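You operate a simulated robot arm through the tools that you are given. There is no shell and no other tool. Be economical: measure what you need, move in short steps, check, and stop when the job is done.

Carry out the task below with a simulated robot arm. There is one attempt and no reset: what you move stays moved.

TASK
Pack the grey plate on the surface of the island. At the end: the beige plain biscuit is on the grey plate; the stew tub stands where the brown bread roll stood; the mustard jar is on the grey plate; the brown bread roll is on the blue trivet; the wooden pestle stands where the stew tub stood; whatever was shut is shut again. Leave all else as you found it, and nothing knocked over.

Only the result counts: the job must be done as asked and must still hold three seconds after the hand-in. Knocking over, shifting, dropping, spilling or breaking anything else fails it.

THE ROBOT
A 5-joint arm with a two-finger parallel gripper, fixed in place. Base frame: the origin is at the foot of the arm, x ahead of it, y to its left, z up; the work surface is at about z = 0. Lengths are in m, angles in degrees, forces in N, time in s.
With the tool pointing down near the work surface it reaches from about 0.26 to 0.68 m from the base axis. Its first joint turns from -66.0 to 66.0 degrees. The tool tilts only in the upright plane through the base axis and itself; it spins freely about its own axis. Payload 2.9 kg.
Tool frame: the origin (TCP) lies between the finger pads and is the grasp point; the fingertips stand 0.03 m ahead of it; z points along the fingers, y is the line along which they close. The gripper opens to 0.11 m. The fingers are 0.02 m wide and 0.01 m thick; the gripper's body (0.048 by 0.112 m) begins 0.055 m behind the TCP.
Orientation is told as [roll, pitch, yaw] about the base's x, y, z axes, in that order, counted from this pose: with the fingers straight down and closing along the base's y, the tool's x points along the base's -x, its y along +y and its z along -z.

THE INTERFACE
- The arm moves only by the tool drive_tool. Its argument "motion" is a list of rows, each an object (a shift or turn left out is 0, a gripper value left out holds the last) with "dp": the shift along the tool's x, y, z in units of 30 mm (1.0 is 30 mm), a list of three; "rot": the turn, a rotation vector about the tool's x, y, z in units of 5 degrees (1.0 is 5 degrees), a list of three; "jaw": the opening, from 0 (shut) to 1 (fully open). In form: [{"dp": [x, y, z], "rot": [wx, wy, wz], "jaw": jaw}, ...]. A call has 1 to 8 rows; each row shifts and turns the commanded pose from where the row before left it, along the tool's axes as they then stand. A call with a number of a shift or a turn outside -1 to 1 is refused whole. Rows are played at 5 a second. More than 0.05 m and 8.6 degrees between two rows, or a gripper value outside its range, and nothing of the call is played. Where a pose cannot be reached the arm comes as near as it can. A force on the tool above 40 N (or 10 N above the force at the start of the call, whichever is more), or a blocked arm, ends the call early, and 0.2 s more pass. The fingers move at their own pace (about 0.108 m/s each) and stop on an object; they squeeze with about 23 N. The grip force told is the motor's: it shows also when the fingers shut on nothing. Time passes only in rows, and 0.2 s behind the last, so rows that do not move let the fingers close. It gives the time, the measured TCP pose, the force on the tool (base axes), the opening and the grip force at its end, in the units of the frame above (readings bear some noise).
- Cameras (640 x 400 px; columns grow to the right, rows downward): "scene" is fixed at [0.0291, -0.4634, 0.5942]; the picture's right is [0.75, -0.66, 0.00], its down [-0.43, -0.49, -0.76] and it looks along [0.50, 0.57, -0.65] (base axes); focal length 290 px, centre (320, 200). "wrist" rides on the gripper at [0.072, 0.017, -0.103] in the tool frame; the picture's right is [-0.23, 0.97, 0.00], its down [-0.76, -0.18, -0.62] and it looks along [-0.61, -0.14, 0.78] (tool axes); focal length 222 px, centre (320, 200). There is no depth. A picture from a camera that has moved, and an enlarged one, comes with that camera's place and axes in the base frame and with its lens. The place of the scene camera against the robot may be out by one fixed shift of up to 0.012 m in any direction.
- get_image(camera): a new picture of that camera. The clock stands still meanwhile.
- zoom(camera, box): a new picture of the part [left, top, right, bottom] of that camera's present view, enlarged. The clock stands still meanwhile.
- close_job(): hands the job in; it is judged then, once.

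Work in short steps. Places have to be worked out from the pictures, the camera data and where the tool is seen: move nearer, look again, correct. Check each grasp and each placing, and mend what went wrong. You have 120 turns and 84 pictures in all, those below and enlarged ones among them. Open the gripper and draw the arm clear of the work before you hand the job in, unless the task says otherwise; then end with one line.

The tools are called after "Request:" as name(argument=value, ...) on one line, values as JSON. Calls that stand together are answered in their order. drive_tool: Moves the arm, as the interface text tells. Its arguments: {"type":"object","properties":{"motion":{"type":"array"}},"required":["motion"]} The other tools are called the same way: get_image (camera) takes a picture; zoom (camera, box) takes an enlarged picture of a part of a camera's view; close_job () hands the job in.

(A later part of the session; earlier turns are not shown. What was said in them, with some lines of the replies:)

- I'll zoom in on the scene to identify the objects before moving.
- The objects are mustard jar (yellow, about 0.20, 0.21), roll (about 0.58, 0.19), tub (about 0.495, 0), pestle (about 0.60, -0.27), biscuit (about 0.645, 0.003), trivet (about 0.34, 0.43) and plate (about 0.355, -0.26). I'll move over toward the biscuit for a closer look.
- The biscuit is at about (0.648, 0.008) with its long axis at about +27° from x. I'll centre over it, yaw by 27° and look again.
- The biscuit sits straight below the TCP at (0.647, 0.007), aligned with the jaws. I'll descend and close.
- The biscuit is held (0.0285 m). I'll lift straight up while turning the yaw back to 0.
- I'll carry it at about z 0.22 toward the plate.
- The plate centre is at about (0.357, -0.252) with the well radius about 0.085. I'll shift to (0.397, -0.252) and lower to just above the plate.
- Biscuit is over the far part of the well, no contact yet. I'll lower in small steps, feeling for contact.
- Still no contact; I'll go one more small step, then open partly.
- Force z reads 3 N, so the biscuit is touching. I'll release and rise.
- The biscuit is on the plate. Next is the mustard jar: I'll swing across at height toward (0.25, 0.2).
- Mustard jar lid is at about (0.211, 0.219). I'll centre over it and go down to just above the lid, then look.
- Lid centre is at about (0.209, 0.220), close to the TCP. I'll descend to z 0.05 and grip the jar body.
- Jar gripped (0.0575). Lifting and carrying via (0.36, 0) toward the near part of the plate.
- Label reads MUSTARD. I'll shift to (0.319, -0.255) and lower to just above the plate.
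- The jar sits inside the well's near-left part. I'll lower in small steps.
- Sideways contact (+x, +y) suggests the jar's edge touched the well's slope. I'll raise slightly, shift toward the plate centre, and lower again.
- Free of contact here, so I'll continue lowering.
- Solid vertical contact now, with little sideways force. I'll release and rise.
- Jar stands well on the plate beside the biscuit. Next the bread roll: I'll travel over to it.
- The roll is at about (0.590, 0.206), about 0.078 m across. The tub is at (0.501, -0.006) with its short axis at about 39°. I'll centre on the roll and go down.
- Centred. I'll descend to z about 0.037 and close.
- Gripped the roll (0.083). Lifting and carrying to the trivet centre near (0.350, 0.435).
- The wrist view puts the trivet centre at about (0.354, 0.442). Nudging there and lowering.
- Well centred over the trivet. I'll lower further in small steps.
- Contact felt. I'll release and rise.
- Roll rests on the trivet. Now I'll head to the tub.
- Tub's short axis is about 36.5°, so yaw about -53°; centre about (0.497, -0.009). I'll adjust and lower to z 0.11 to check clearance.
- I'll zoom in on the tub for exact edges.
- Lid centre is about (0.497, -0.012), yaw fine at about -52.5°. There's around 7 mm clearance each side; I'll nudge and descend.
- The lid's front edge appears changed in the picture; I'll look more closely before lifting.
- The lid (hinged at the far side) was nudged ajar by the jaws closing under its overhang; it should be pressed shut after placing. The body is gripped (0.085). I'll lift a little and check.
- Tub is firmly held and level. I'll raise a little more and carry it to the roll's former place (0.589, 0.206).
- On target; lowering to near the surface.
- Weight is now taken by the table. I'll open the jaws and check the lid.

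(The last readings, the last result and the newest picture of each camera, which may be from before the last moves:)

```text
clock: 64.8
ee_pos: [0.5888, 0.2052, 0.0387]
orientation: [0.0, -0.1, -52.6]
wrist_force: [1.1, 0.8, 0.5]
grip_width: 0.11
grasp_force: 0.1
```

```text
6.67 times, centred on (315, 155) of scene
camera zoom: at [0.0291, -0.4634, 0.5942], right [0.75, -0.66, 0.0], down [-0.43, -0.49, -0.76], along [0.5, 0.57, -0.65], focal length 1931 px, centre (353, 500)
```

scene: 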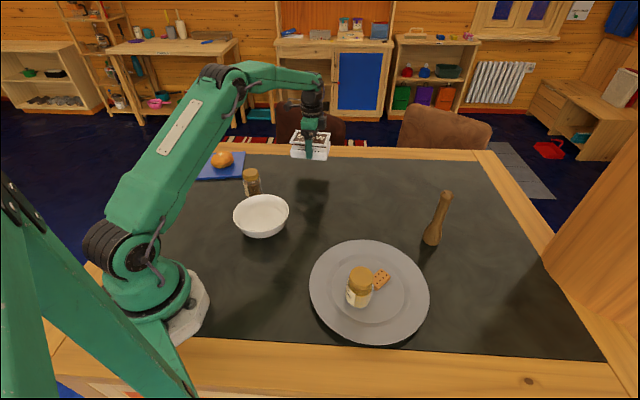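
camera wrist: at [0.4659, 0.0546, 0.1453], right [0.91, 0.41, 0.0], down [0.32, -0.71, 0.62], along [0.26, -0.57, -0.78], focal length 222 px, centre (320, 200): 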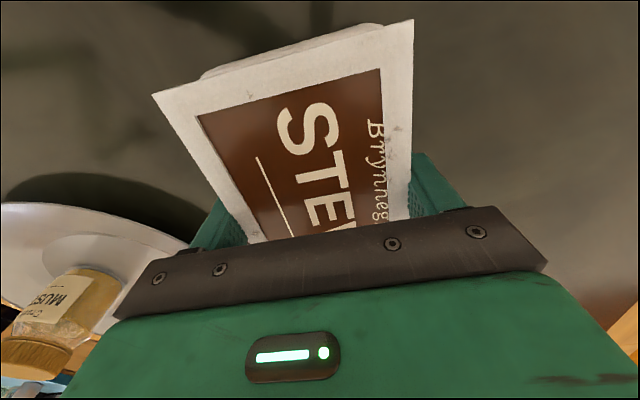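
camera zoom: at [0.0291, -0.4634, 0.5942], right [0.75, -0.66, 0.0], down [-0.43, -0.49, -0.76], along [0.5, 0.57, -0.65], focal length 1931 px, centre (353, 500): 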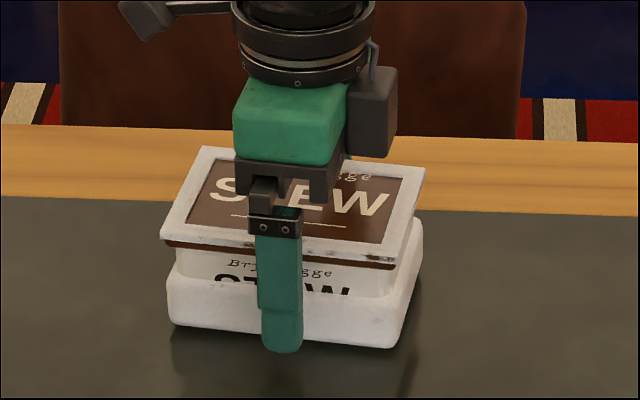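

The lid stays ajar. I'll rise straight up and view it clearly.

Request:
drive_tool(motion=[{"dp": [0, 0, -1]}, {"dp": [0, 0, -1]}, {"dp": [0, 0, -1]}, {"dp": [0, 0, -1]}, {"dp": [0, 0, -1]}, {}])

Request:
zoom(camera="scene", box=[270, 125, 360, 185])

Request:
get_image(camera="wrist")

```text
clock: 66.2
ee_pos: [0.5902, 0.2061, 0.1913]
orientation: [0.0, 0.0, -52.7]
wrist_force: [0.5, -0.2, 0.6]
grip_width: 0.11
grasp_force: 0.1
```

```text
6.67 times, centred on (315, 155) of scene
camera zoom: at [0.0291, -0.4634, 0.5942], right [0.75, -0.66, 0.0], down [-0.43, -0.49, -0.76], along [0.5, 0.57, -0.65], focal length 1931 px, centre (353, 500)
```

zoom: 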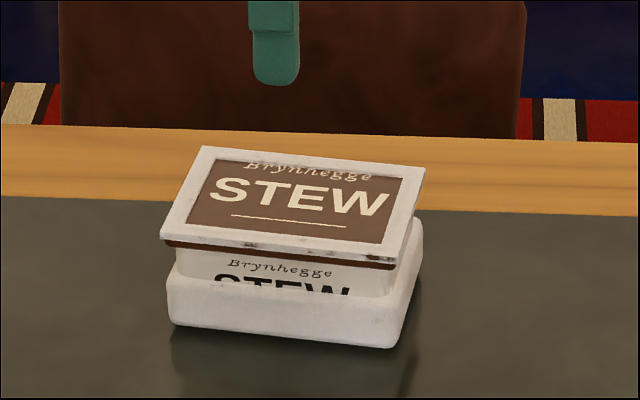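

```text
47 pictures are left
camera wrist: at [0.5592, 0.2729, 0.2962], right [0.91, 0.41, 0.0], down [0.32, -0.71, 0.62], along [0.26, -0.57, -0.78], focal length 222 px, centre (320, 200)
```

wrist: 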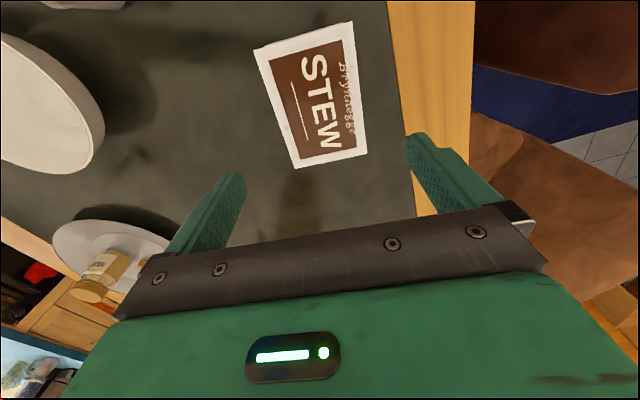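

I'll look at higher enlargement to understand how the lid sits.

Request:
zoom(camera="scene", box=[288, 142, 336, 180])

Request:
zoom(camera="wrist", box=[230, 0, 390, 185])

```text
10.53 times, centred on (312, 161) of scene
camera zoom: at [0.0291, -0.4634, 0.5942], right [0.75, -0.66, 0.0], down [-0.43, -0.49, -0.76], along [0.5, 0.57, -0.65], focal length 3050 px, centre (404, 610)
```

zoom: 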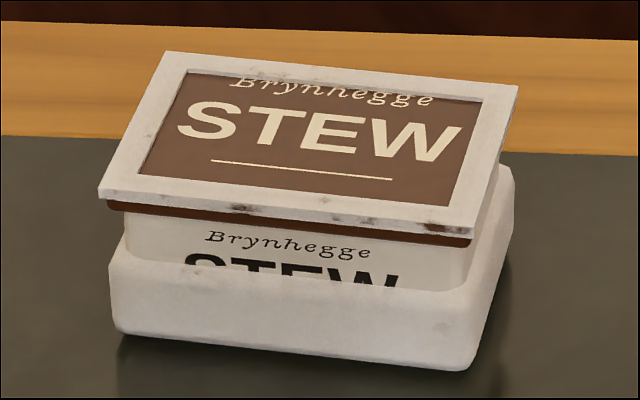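

```text
2.16 times, centred on (310, 92) of wrist
camera zoom: at [0.5592, 0.2729, 0.2962], right [0.91, 0.41, 0.0], down [0.32, -0.71, 0.62], along [0.26, -0.57, -0.78], focal length 480 px, centre (342, 432)
```

zoom: 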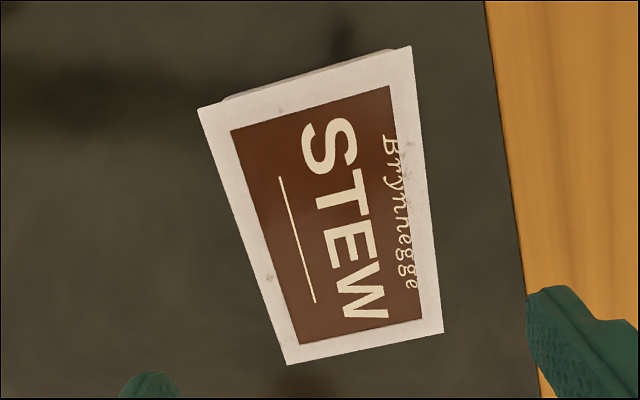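

The lid is raised about 1 cm over the tub. I'll close the jaws and press it gently down at its centre.

Request:
drive_tool(motion=[{"jaw": 0}, {}, {}, {"dp": [0, 0, 1]}, {"dp": [0, 0, 1]}, {"dp": [0, 0, 0.9]}, {}])

Request:
drive_tool(motion=[{"dp": [0, 0, 0.15]}, {"dp": [0, 0, 0.1]}, {}])

```text
clock: 67.8
ee_pos: [0.5908, 0.2044, 0.1039]
orientation: [0.0, 0.0, -52.6]
wrist_force: [-0.3, 0.8, 0.6]
grip_width: 0.0001
grasp_force: 23.0
```

```text
clock: 68.6
ee_pos: [0.5901, 0.2045, 0.096]
orientation: [0.0, 0.0, -52.5]
wrist_force: [0.2, 0.3, -0.5]
grip_width: 0.0
grasp_force: 23.1
```

Request:
drive_tool(motion=[{"dp": [0, 0, 0.1]}, {"dp": [0, 0, 0.1]}, {}])

Request:
zoom(camera="scene", box=[278, 132, 346, 184])

```text
clock: 69.4
ee_pos: [0.5915, 0.2043, 0.0899]
orientation: [0.0, 0.0, -52.6]
wrist_force: [0.1, 0.8, -0.1]
grip_width: 0.0
grasp_force: 22.9
```

```text
7.69 times, centred on (312, 158) of scene
camera zoom: at [0.0291, -0.4634, 0.5942], right [0.75, -0.66, 0.0], down [-0.43, -0.49, -0.76], along [0.5, 0.57, -0.65], focal length 2228 px, centre (382, 523)
```

zoom: 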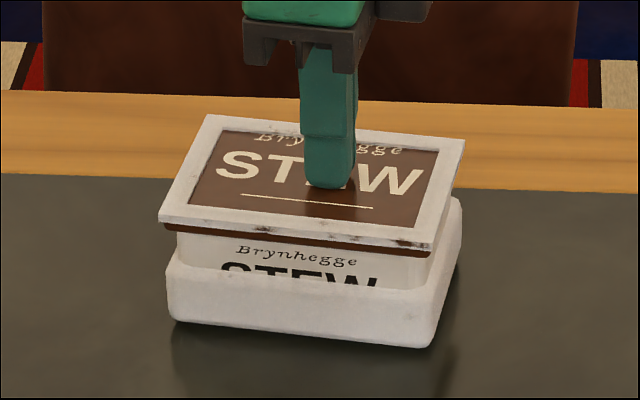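

No contact yet. Continuing in small steps.

Request:
drive_tool(motion=[{"dp": [0, 0, 0.1]}, {"dp": [0, 0, 0.1]}, {}])

```text
clock: 70.1
ee_pos: [0.5909, 0.2051, 0.0893]
orientation: [0.4, 0.0, -52.5]
wrist_force: [-2.1, -2.2, 3.8]
grip_width: 0.0
grasp_force: 22.8
stopped in row 3: the force on the tool passed its limit (the readings are from after the stop); the commanded pose is now the measured one
```

The press met firm resistance with tips at z about 0.059. I'll look at the lid again before deciding.

Request:
zoom(camera="scene", box=[288, 142, 336, 180])

```text
10.53 times, centred on (312, 161) of scene
camera zoom: at [0.0291, -0.4634, 0.5942], right [0.75, -0.66, 0.0], down [-0.43, -0.49, -0.76], along [0.5, 0.57, -0.65], focal length 3050 px, centre (404, 610)
```

zoom: 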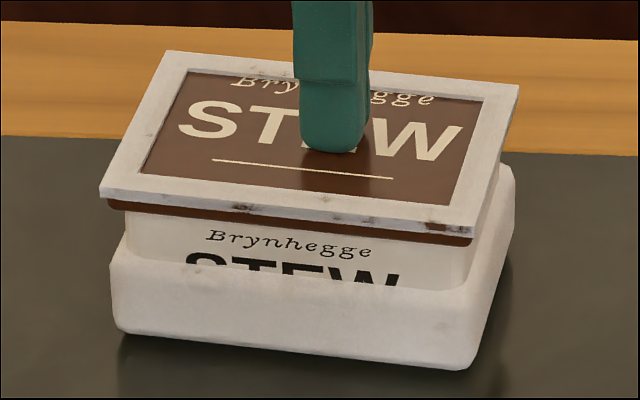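

Corner heights work out level at about 0.059 in this view, and the same as at the start, and it didn't yield to a 40 N press: the lid is seated shut; the text is just the recessed front. Next is the pestle: I'll rise and turn the yaw to about -25°.

Request:
drive_tool(motion=[{"dp": [0, 0, -1]}, {"dp": [0, 0, -1], "rot": [0, 0, -0.93]}, {"dp": [0, 0, -1], "rot": [0, 0, -0.93]}, {"dp": [0, 0, -1], "rot": [0, 0, -0.93]}, {"dp": [0, 0, -1], "rot": [0, 0, -0.93]}, {"rot": [0, 0, -0.93], "dp": [0, 0, -0.6]}, {"rot": [0, 0, -0.93]}, {"jaw": 0.8}])

Request:
zoom(camera="scene", box=[270, 135, 390, 240])

```text
clock: 71.9
ee_pos: [0.5889, 0.2044, 0.2577]
orientation: [0.3, -0.3, -24.8]
wrist_force: [0.2, 0.1, 0.7]
grip_width: 0.0817
grasp_force: 0.1
```

```text
3.81 times, centred on (330, 188) of scene
camera zoom: at [0.0291, -0.4634, 0.5942], right [0.75, -0.66, 0.0], down [-0.43, -0.49, -0.76], along [0.5, 0.57, -0.65], focal length 1104 px, centre (282, 248)
```

zoom: 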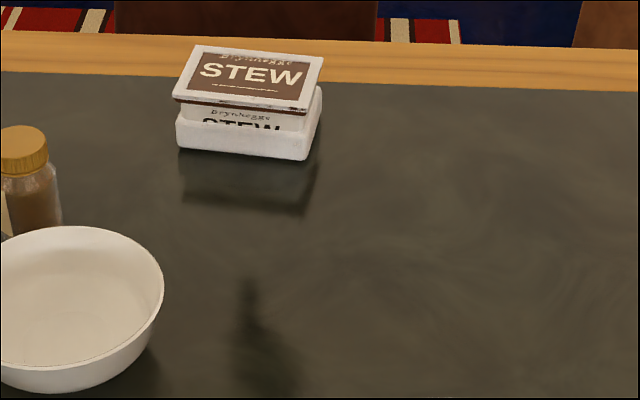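

Wrist-view geometry before and after confirms the lid height is unchanged and level. Now I'll travel to above the pestle at height 0.258.

Request:
drive_tool(motion=[{"dp": [-0.402, -0.929, 0]}, {"dp": [-0.402, -0.929, 0]}, {"dp": [-0.402, -0.929, 0]}, {"dp": [-0.402, -0.929, 0]}, {"dp": [-0.402, -0.929, 0]}, {"dp": [-0.402, -0.929, 0]}, {"dp": [-0.402, -0.929, 0]}])

Request:
drive_tool(motion=[{"dp": [-0.402, -0.929, 0]}, {"dp": [-0.402, -0.929, 0]}, {"dp": [-0.402, -0.929, 0]}, {"dp": [-0.402, -0.929, 0]}, {"dp": [-0.402, -0.929, 0]}, {"dp": [-0.402, -0.929, 0]}, {}])

Request:
get_image(camera="wrist")

Request:
get_image(camera="scene")

```text
clock: 73.5
ee_pos: [0.5843, -0.0105, 0.2552]
orientation: [0.3, -0.4, -24.6]
wrist_force: [0.2, -0.4, 0.5]
grip_width: 0.0881
grasp_force: 0.0
```

```text
clock: 75.1
ee_pos: [0.5807, -0.193, 0.2568]
orientation: [-0.1, -0.4, -24.7]
wrist_force: [0.5, -0.1, -1.0]
grip_width: 0.0879
grasp_force: 0.1
```

```text
41 pictures are left
camera wrist: at [0.5209, -0.1469, 0.361], right [0.61, 0.79, 0.0], down [0.61, -0.48, 0.63], along [0.5, -0.38, -0.78], focal length 222 px, centre (320, 200)
```

wrist: 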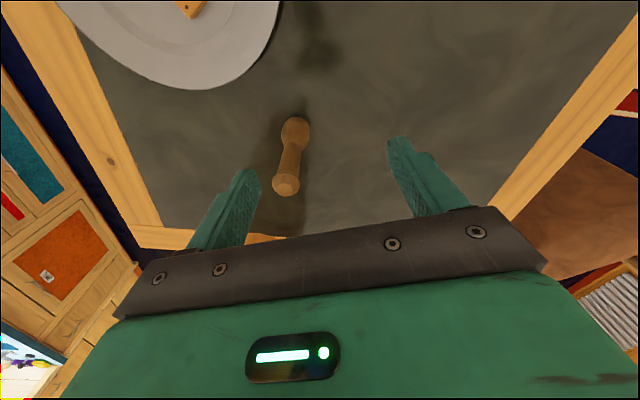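

```text
40 pictures are left
```

scene: 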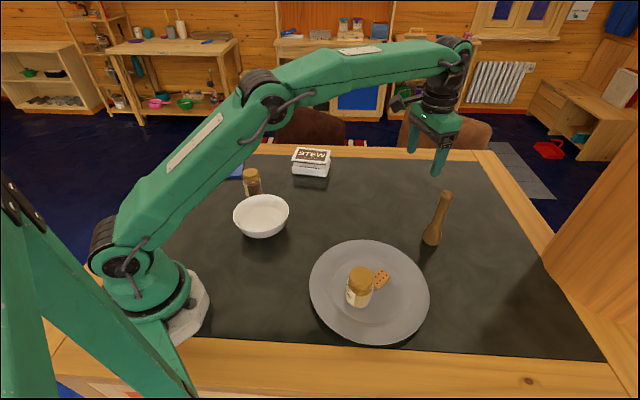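

The pestle stands at about (0.605, -0.256), top at about 0.175. I'll centre above it, still clear of the top, and check.

Request:
drive_tool(motion=[{"dp": [-0.8, -0.79, 0], "jaw": 0.8}, {"dp": [-0.8, -0.78, 0.3]}, {"dp": [0, 0, 0.3]}, {}])

Request:
get_image(camera="wrist")

```text
clock: 76.1
ee_pos: [0.5913, -0.2492, 0.2386]
orientation: [0.0, -0.2, -24.6]
wrist_force: [-0.8, -0.5, -0.9]
grip_width: 0.088
grasp_force: 0.1
out of reach, approached as far as the arm can: row 2
```

```text
39 pictures are left
camera wrist: at [0.533, -0.2036, 0.3433], right [0.61, 0.79, 0.0], down [0.61, -0.48, 0.63], along [0.5, -0.38, -0.78], focal length 222 px, centre (320, 200)
```

wrist: 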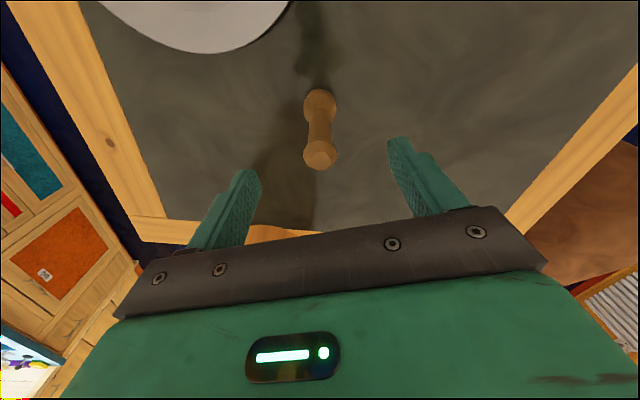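

At this height the reach ends at r≈0.64; lower gives more reach. The pestle is about 22 mm further out, centred between the fingers, so I'll descend to z 0.135 with fingers straddling, then push outward.

Request:
drive_tool(motion=[{"dp": [0, -0.12, 0.8]}, {"dp": [0, 0, 0.9]}, {"dp": [0, 0, 0.9]}, {"dp": [0, 0, 0.8]}, {}])

Request:
get_image(camera="wrist")

```text
clock: 77.3
ee_pos: [0.5916, -0.2523, 0.1362]
orientation: [0.0, -0.4, -24.7]
wrist_force: [-0.3, 0.1, -0.6]
grip_width: 0.0879
grasp_force: 0.1
```

```text
38 pictures are left
camera wrist: at [0.5322, -0.2075, 0.2405], right [0.61, 0.79, 0.0], down [0.61, -0.48, 0.63], along [0.5, -0.38, -0.78], focal length 222 px, centre (320, 200)
```

wrist: 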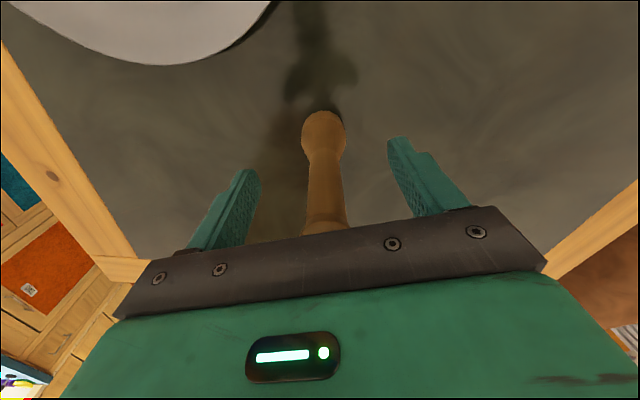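

The pestle neck is at about (0.604, -0.258), 13 mm further out and centred. I'll slide out and close.

Request:
drive_tool(motion=[{"dp": [-0.23, 0, 0]}, {"dp": [-0.23, 0, 0]}, {}])

Request:
get_image(camera="wrist")

```text
clock: 78.1
ee_pos: [0.6038, -0.2571, 0.1374]
orientation: [0.1, -0.3, -24.7]
wrist_force: [-0.1, 0.5, 0.3]
grip_width: 0.0879
grasp_force: 0.0
```

```text
37 pictures are left
camera wrist: at [0.5454, -0.2119, 0.2415], right [0.61, 0.79, 0.0], down [0.61, -0.48, 0.63], along [0.5, -0.38, -0.78], focal length 222 px, centre (320, 200)
```

wrist: 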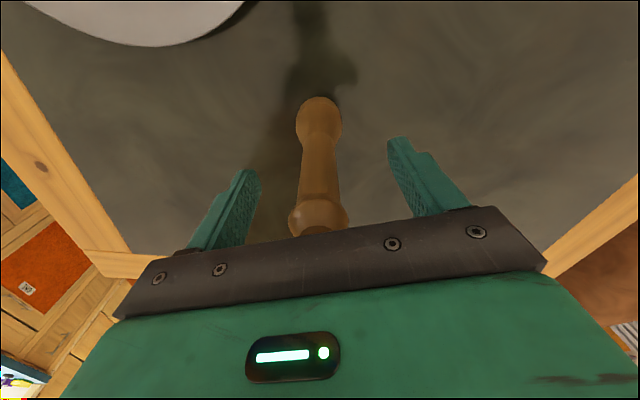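

Aligned with the neck between the pads. I'll close.

Request:
drive_tool(motion=[{"jaw": 0}, {}, {}, {}])

Request:
zoom(camera="scene", box=[380, 150, 500, 260])

```text
clock: 79.1
ee_pos: [0.6036, -0.2576, 0.137]
orientation: [-0.1, -0.2, -24.8]
wrist_force: [-0.5, -0.4, -0.1]
grip_width: 0.025
grasp_force: 22.9
```

```text
3.64 times, centred on (440, 205) of scene
camera zoom: at [0.0291, -0.4634, 0.5942], right [0.75, -0.66, 0.0], down [-0.43, -0.49, -0.76], along [0.5, 0.57, -0.65], focal length 1054 px, centre (-116, 182)
```

zoom: 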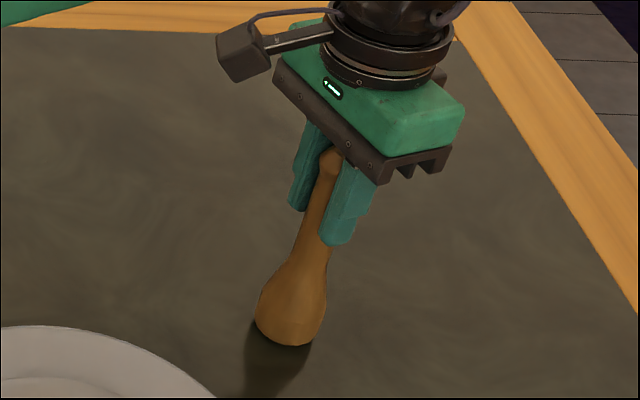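

Pestle held (0.025). I'll lift about 5 cm and carry it to the tub's former place (0.497, -0.0126).

Request:
drive_tool(motion=[{"dp": [0, 0, -0.4]}, {"dp": [0, 0, -0.5]}, {"dp": [0, 0, -0.5]}, {}])

Request:
drive_tool(motion=[{"dp": [0.832, 0.741, 0]}, {"dp": [0.832, 0.741, 0]}, {"dp": [0.832, 0.741, 0]}, {"dp": [0.832, 0.741, 0]}, {"dp": [0.832, 0.741, 0]}, {"dp": [0.832, 0.741, 0]}, {"dp": [0.832, 0.741, 0]}, {"dp": [0.832, 0.741, 0]}])

Request:
get_image(camera="scene")

```text
clock: 80.1
ee_pos: [0.6026, -0.2575, 0.1771]
orientation: [0.0, -0.3, -24.7]
wrist_force: [0.1, -0.1, 0.5]
grip_width: 0.025
grasp_force: 22.4
```

```text
clock: 81.9
ee_pos: [0.497, -0.0113, 0.1755]
orientation: [0.2, -0.4, -24.8]
wrist_force: [0.5, 0.2, -0.9]
grip_width: 0.0248
grasp_force: 23.2
```

```text
35 pictures are left
```

scene: 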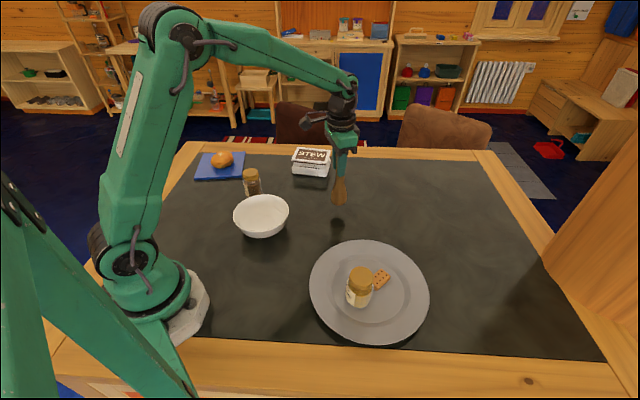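

In position and upright. Lowering to just above the surface, then in small steps.

Request:
drive_tool(motion=[{"dp": [0, 0, 0.6]}, {"dp": [0, 0, 0.5]}, {}])

Request:
drive_tool(motion=[{"dp": [0, 0, 0.08]}, {}])

Request:
drive_tool(motion=[{"dp": [0, 0, 0.07]}, {}])

```text
clock: 82.7
ee_pos: [0.4966, -0.0104, 0.1459]
orientation: [0.0, -0.3, -24.7]
wrist_force: [-0.3, 0.5, -1.0]
grip_width: 0.0248
grasp_force: 22.8
```

```text
clock: 83.3
ee_pos: [0.4963, -0.0124, 0.1423]
orientation: [0.2, -0.3, -24.7]
wrist_force: [0.3, -0.1, -1.0]
grip_width: 0.0247
grasp_force: 23.5
```

```text
clock: 83.9
ee_pos: [0.4967, -0.0108, 0.1411]
orientation: [0.1, -0.4, -24.7]
wrist_force: [0.7, 0.2, -0.7]
grip_width: 0.0246
grasp_force: 22.6
```

No contact yet; two more small steps.

Request:
drive_tool(motion=[{"dp": [0, 0, 0.07]}, {}])

Request:
drive_tool(motion=[{"dp": [0, 0, 0.05]}, {}])

Request:
zoom(camera="scene", box=[290, 120, 390, 220])

```text
clock: 84.5
ee_pos: [0.4964, -0.0128, 0.1391]
orientation: [0.0, -0.3, -24.8]
wrist_force: [0.1, -0.5, -0.7]
grip_width: 0.0243
grasp_force: 22.9
```

```text
clock: 85.1
ee_pos: [0.4979, -0.0121, 0.1378]
orientation: [0.2, -0.3, -24.6]
wrist_force: [-0.1, -0.2, -0.3]
grip_width: 0.0246
grasp_force: 22.7
```

```text
4.00 times, centred on (340, 170) of scene
camera zoom: at [0.0291, -0.4634, 0.5942], right [0.75, -0.66, 0.0], down [-0.43, -0.49, -0.76], along [0.5, 0.57, -0.65], focal length 1159 px, centre (240, 320)
```

zoom: 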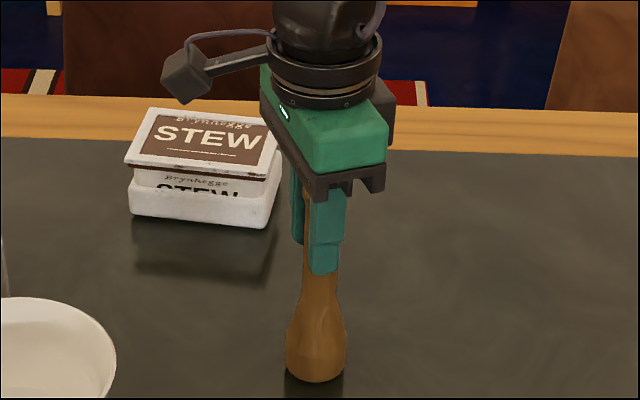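

Nearly on the surface. One more step to feel contact.

Request:
drive_tool(motion=[{"dp": [0, 0, 0.05]}, {}])

Request:
drive_tool(motion=[{"dp": [0, 0, 0.04]}, {}])

```text
clock: 85.7
ee_pos: [0.4962, -0.0131, 0.1366]
orientation: [0.3, -0.5, -24.7]
wrist_force: [-1.4, 1.7, 10.4]
grip_width: 0.0244
grasp_force: 23.5
```

```text
clock: 86.3
ee_pos: [0.4994, -0.0132, 0.1361]
orientation: [0.3, -0.5, -24.6]
wrist_force: [0.8, 0.3, 21.1]
grip_width: 0.0247
grasp_force: 23.1
```

Firm contact. I'll ease off 1 mm, then open gradually.

Request:
drive_tool(motion=[{"dp": [0, 0, -0.05]}, {}, {"jaw": 0.3}, {"jaw": 0.5}, {"jaw": 0.8}, {}])

Request:
zoom(camera="scene", box=[290, 120, 390, 220])

```text
clock: 87.7
ee_pos: [0.4962, -0.0128, 0.1358]
orientation: [0.1, -0.3, -24.7]
wrist_force: [-0.5, -0.3, 0.0]
grip_width: 0.0881
grasp_force: 0.2
```

```text
4.00 times, centred on (340, 170) of scene
camera zoom: at [0.0291, -0.4634, 0.5942], right [0.75, -0.66, 0.0], down [-0.43, -0.49, -0.76], along [0.5, 0.57, -0.65], focal length 1159 px, centre (240, 320)
```

zoom: 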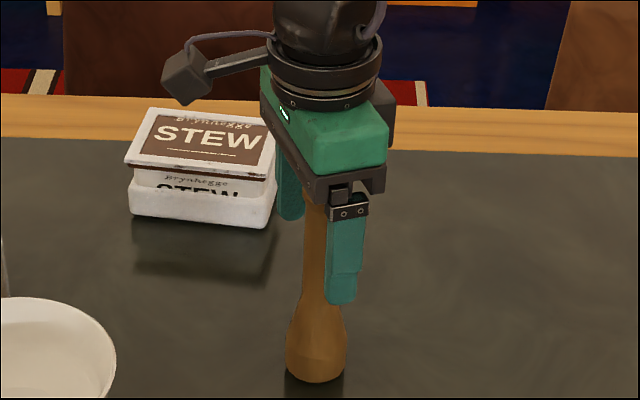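

The pestle stands free. Rising straight up and backing off slightly.

Request:
drive_tool(motion=[{"dp": [0, 0, -0.8]}, {"dp": [0, 0, -1]}, {"dp": [0, 0, -1]}, {"dp": [0, 0, -1]}, {}])

Request:
get_image(camera="scene")

Request:
get_image(camera="wrist")

```text
clock: 88.9
ee_pos: [0.4958, -0.0119, 0.2492]
orientation: [0.2, -0.3, -24.7]
wrist_force: [-0.1, -1.1, 0.1]
grip_width: 0.088
grasp_force: 0.1
```

```text
32 pictures are left
```

scene: 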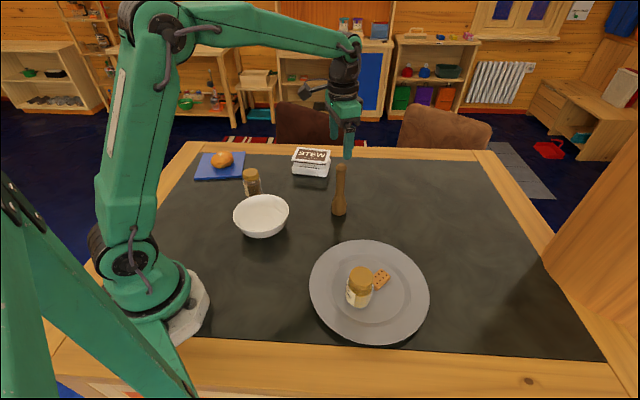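

```text
31 pictures are left
camera wrist: at [0.4366, 0.0331, 0.3541], right [0.61, 0.79, 0.0], down [0.61, -0.48, 0.63], along [0.5, -0.38, -0.78], focal length 222 px, centre (320, 200)
```

wrist: 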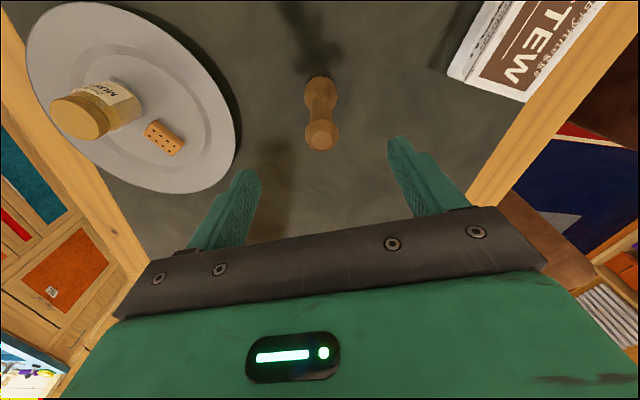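

Pestle stands at the tub's old spot. Let me re-inspect the tub's lid from the wrist side.

Request:
zoom(camera="wrist", box=[430, 0, 640, 120])

Request:
zoom(camera="scene", box=[220, 140, 380, 240])

```text
3.05 times, centred on (535, 60) of wrist
camera zoom: at [0.4366, 0.0331, 0.3541], right [0.61, 0.79, 0.0], down [0.61, -0.48, 0.63], along [0.5, -0.38, -0.78], focal length 677 px, centre (-335, 627)
```

zoom: 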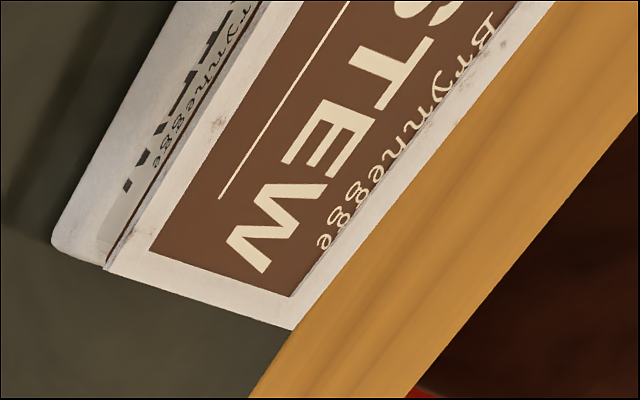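

```text
4.00 times, centred on (300, 190) of scene
camera zoom: at [0.0291, -0.4634, 0.5942], right [0.75, -0.66, 0.0], down [-0.43, -0.49, -0.76], along [0.5, 0.57, -0.65], focal length 1159 px, centre (400, 240)
```

zoom: 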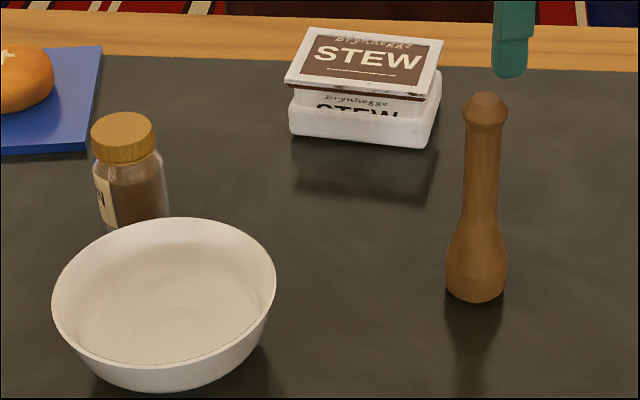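

By measurement, the lid's height and offset over the tub body match the starting pictures, so it is shut and level. All placements look right; I'll draw the arm clear.

Request:
drive_tool(motion=[{"dp": [0, 0, -1]}, {"dp": [0.8, 0, -0.8]}, {"dp": [0.9, 0, 0]}, {"dp": [0.9, 0, 0]}, {"dp": [0.6, 0, 0]}, {}])

Request:
get_image(camera="scene")

Request:
zoom(camera="scene", box=[180, 140, 340, 240])

```text
clock: 90.3
ee_pos: [0.4111, 0.0274, 0.3036]
orientation: [0.2, -0.3, -24.7]
wrist_force: [-0.3, 0.4, 0.6]
grip_width: 0.0881
grasp_force: 0.1
```

```text
28 pictures are left
```

scene: 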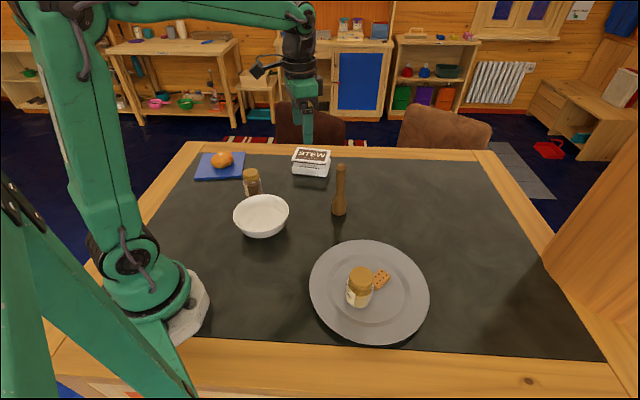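

```text
4.00 times, centred on (260, 190) of scene
camera zoom: at [0.0291, -0.4634, 0.5942], right [0.75, -0.66, 0.0], down [-0.43, -0.49, -0.76], along [0.5, 0.57, -0.65], focal length 1159 px, centre (560, 240)
```

zoom: 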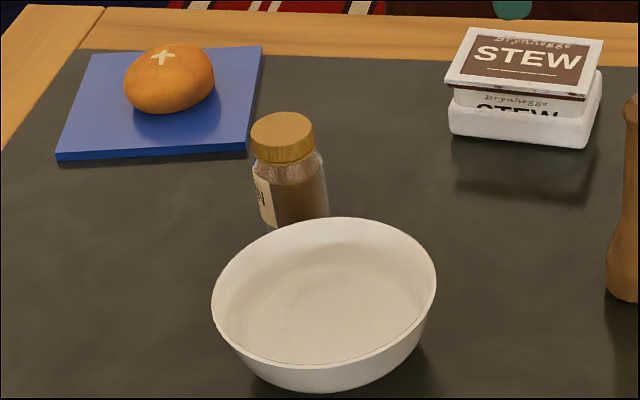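

Before handing in I want one decisive check on the lid: replicate the exact pre-grasp wrist view relative to the tub at its new place and compare pixel positions.

Request:
drive_tool(motion=[{"dp": [-0.349, 0.995, 0], "jaw": 1}, {"dp": [-0.349, 0.995, 0]}, {"dp": [-0.349, 0.995, 0]}, {"dp": [-0.349, 0.995, 0]}, {"dp": [-0.349, 0.995, 0]}, {"dp": [-0.349, 0.995, 0]}, {"dp": [-0.349, 0.995, 0]}, {"dp": [-0.349, 0.995, 0]}])

Request:
drive_tool(motion=[{"rot": [0, 0, 0.947], "dp": [0, 0, 0.85]}, {"rot": [0, 0, 0.947], "dp": [0, 0, 0.85]}, {"rot": [0, 0, 0.947], "dp": [0, 0, 0.85]}, {"rot": [0, 0, 0.947], "dp": [0, 0, 0.85]}, {"rot": [0, 0, 0.947], "dp": [0, 0, 0.85]}, {"rot": [0, 0, 0.947], "dp": [0, 0, 0.85]}, {}])

```text
clock: 92.1
ee_pos: [0.582, 0.2097, 0.3043]
orientation: [0.3, -0.2, -24.7]
wrist_force: [0.5, 0.4, -0.8]
grip_width: 0.1099
grasp_force: 0.1
out of reach, approached as far as the arm can: row 8
```

```text
clock: 93.7
ee_pos: [0.5827, 0.2089, 0.1486]
orientation: [0.4, -0.1, -53.3]
wrist_force: [-0.4, 0.3, 0.1]
grip_width: 0.1097
grasp_force: 0.1
```

Request:
drive_tool(motion=[{"dp": [-0.07, 0.14, 0.6]}, {"dp": [0, 0, 0.63]}, {}])

Request:
zoom(camera="wrist", box=[180, 20, 460, 230])

```text
clock: 94.5
ee_pos: [0.5878, 0.2092, 0.1143]
orientation: [0.4, 0.0, -53.1]
wrist_force: [-0.2, 0.4, 0.5]
grip_width: 0.1099
grasp_force: 0.0
```

```text
1.90 times, centred on (320, 125) of wrist
camera zoom: at [0.5577, 0.2769, 0.2174], right [0.92, 0.4, 0.01], down [0.31, -0.72, 0.62], along [0.26, -0.57, -0.78], focal length 423 px, centre (320, 343)
```

zoom: 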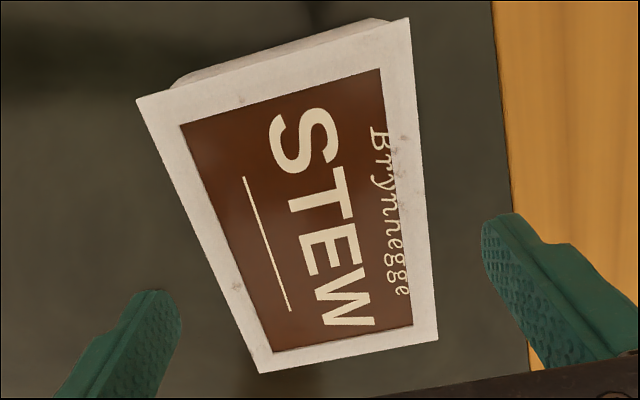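

The view matches the pre-grasp one to within a pixel or so (lid size, shape and body strip), so the tub is exactly as shut as before. I'll draw clear and finish.

Request:
drive_tool(motion=[{"dp": [0, 0, -1]}, {"dp": [0, 0, -1]}, {"dp": [0, 0, -1]}, {"dp": [0, 0, -1]}, {"dp": [0, 0, -1]}, {"dp": [0, 0, -0.8]}, {}])

Request:
get_image(camera="scene")

```text
clock: 96.1
ee_pos: [0.5864, 0.2086, 0.2872]
orientation: [0.4, -0.1, -53.1]
wrist_force: [0.2, 0.2, 0.4]
grip_width: 0.1098
grasp_force: 0.0
```

```text
25 pictures are left
```

scene: 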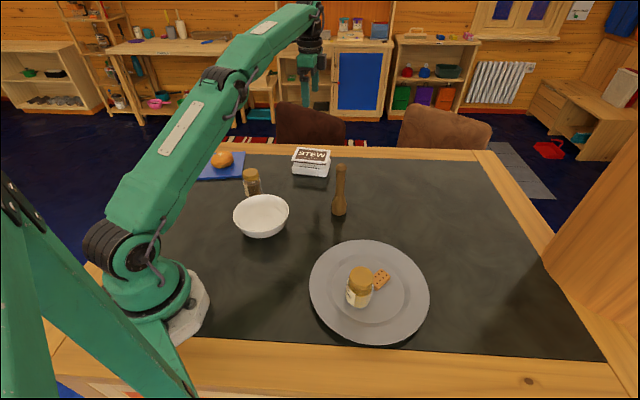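

Everything is in place and standing, the gripper is open and the arm is clear. Handing in.

Request:
close_job()

```text
The job is handed in.
```

I've handed the job in: the biscuit and mustard jar are on the grey plate, the roll is on the blue trivet, the stew tub is where the roll stood (lid still shut), and the pestle stands where the tub stood.
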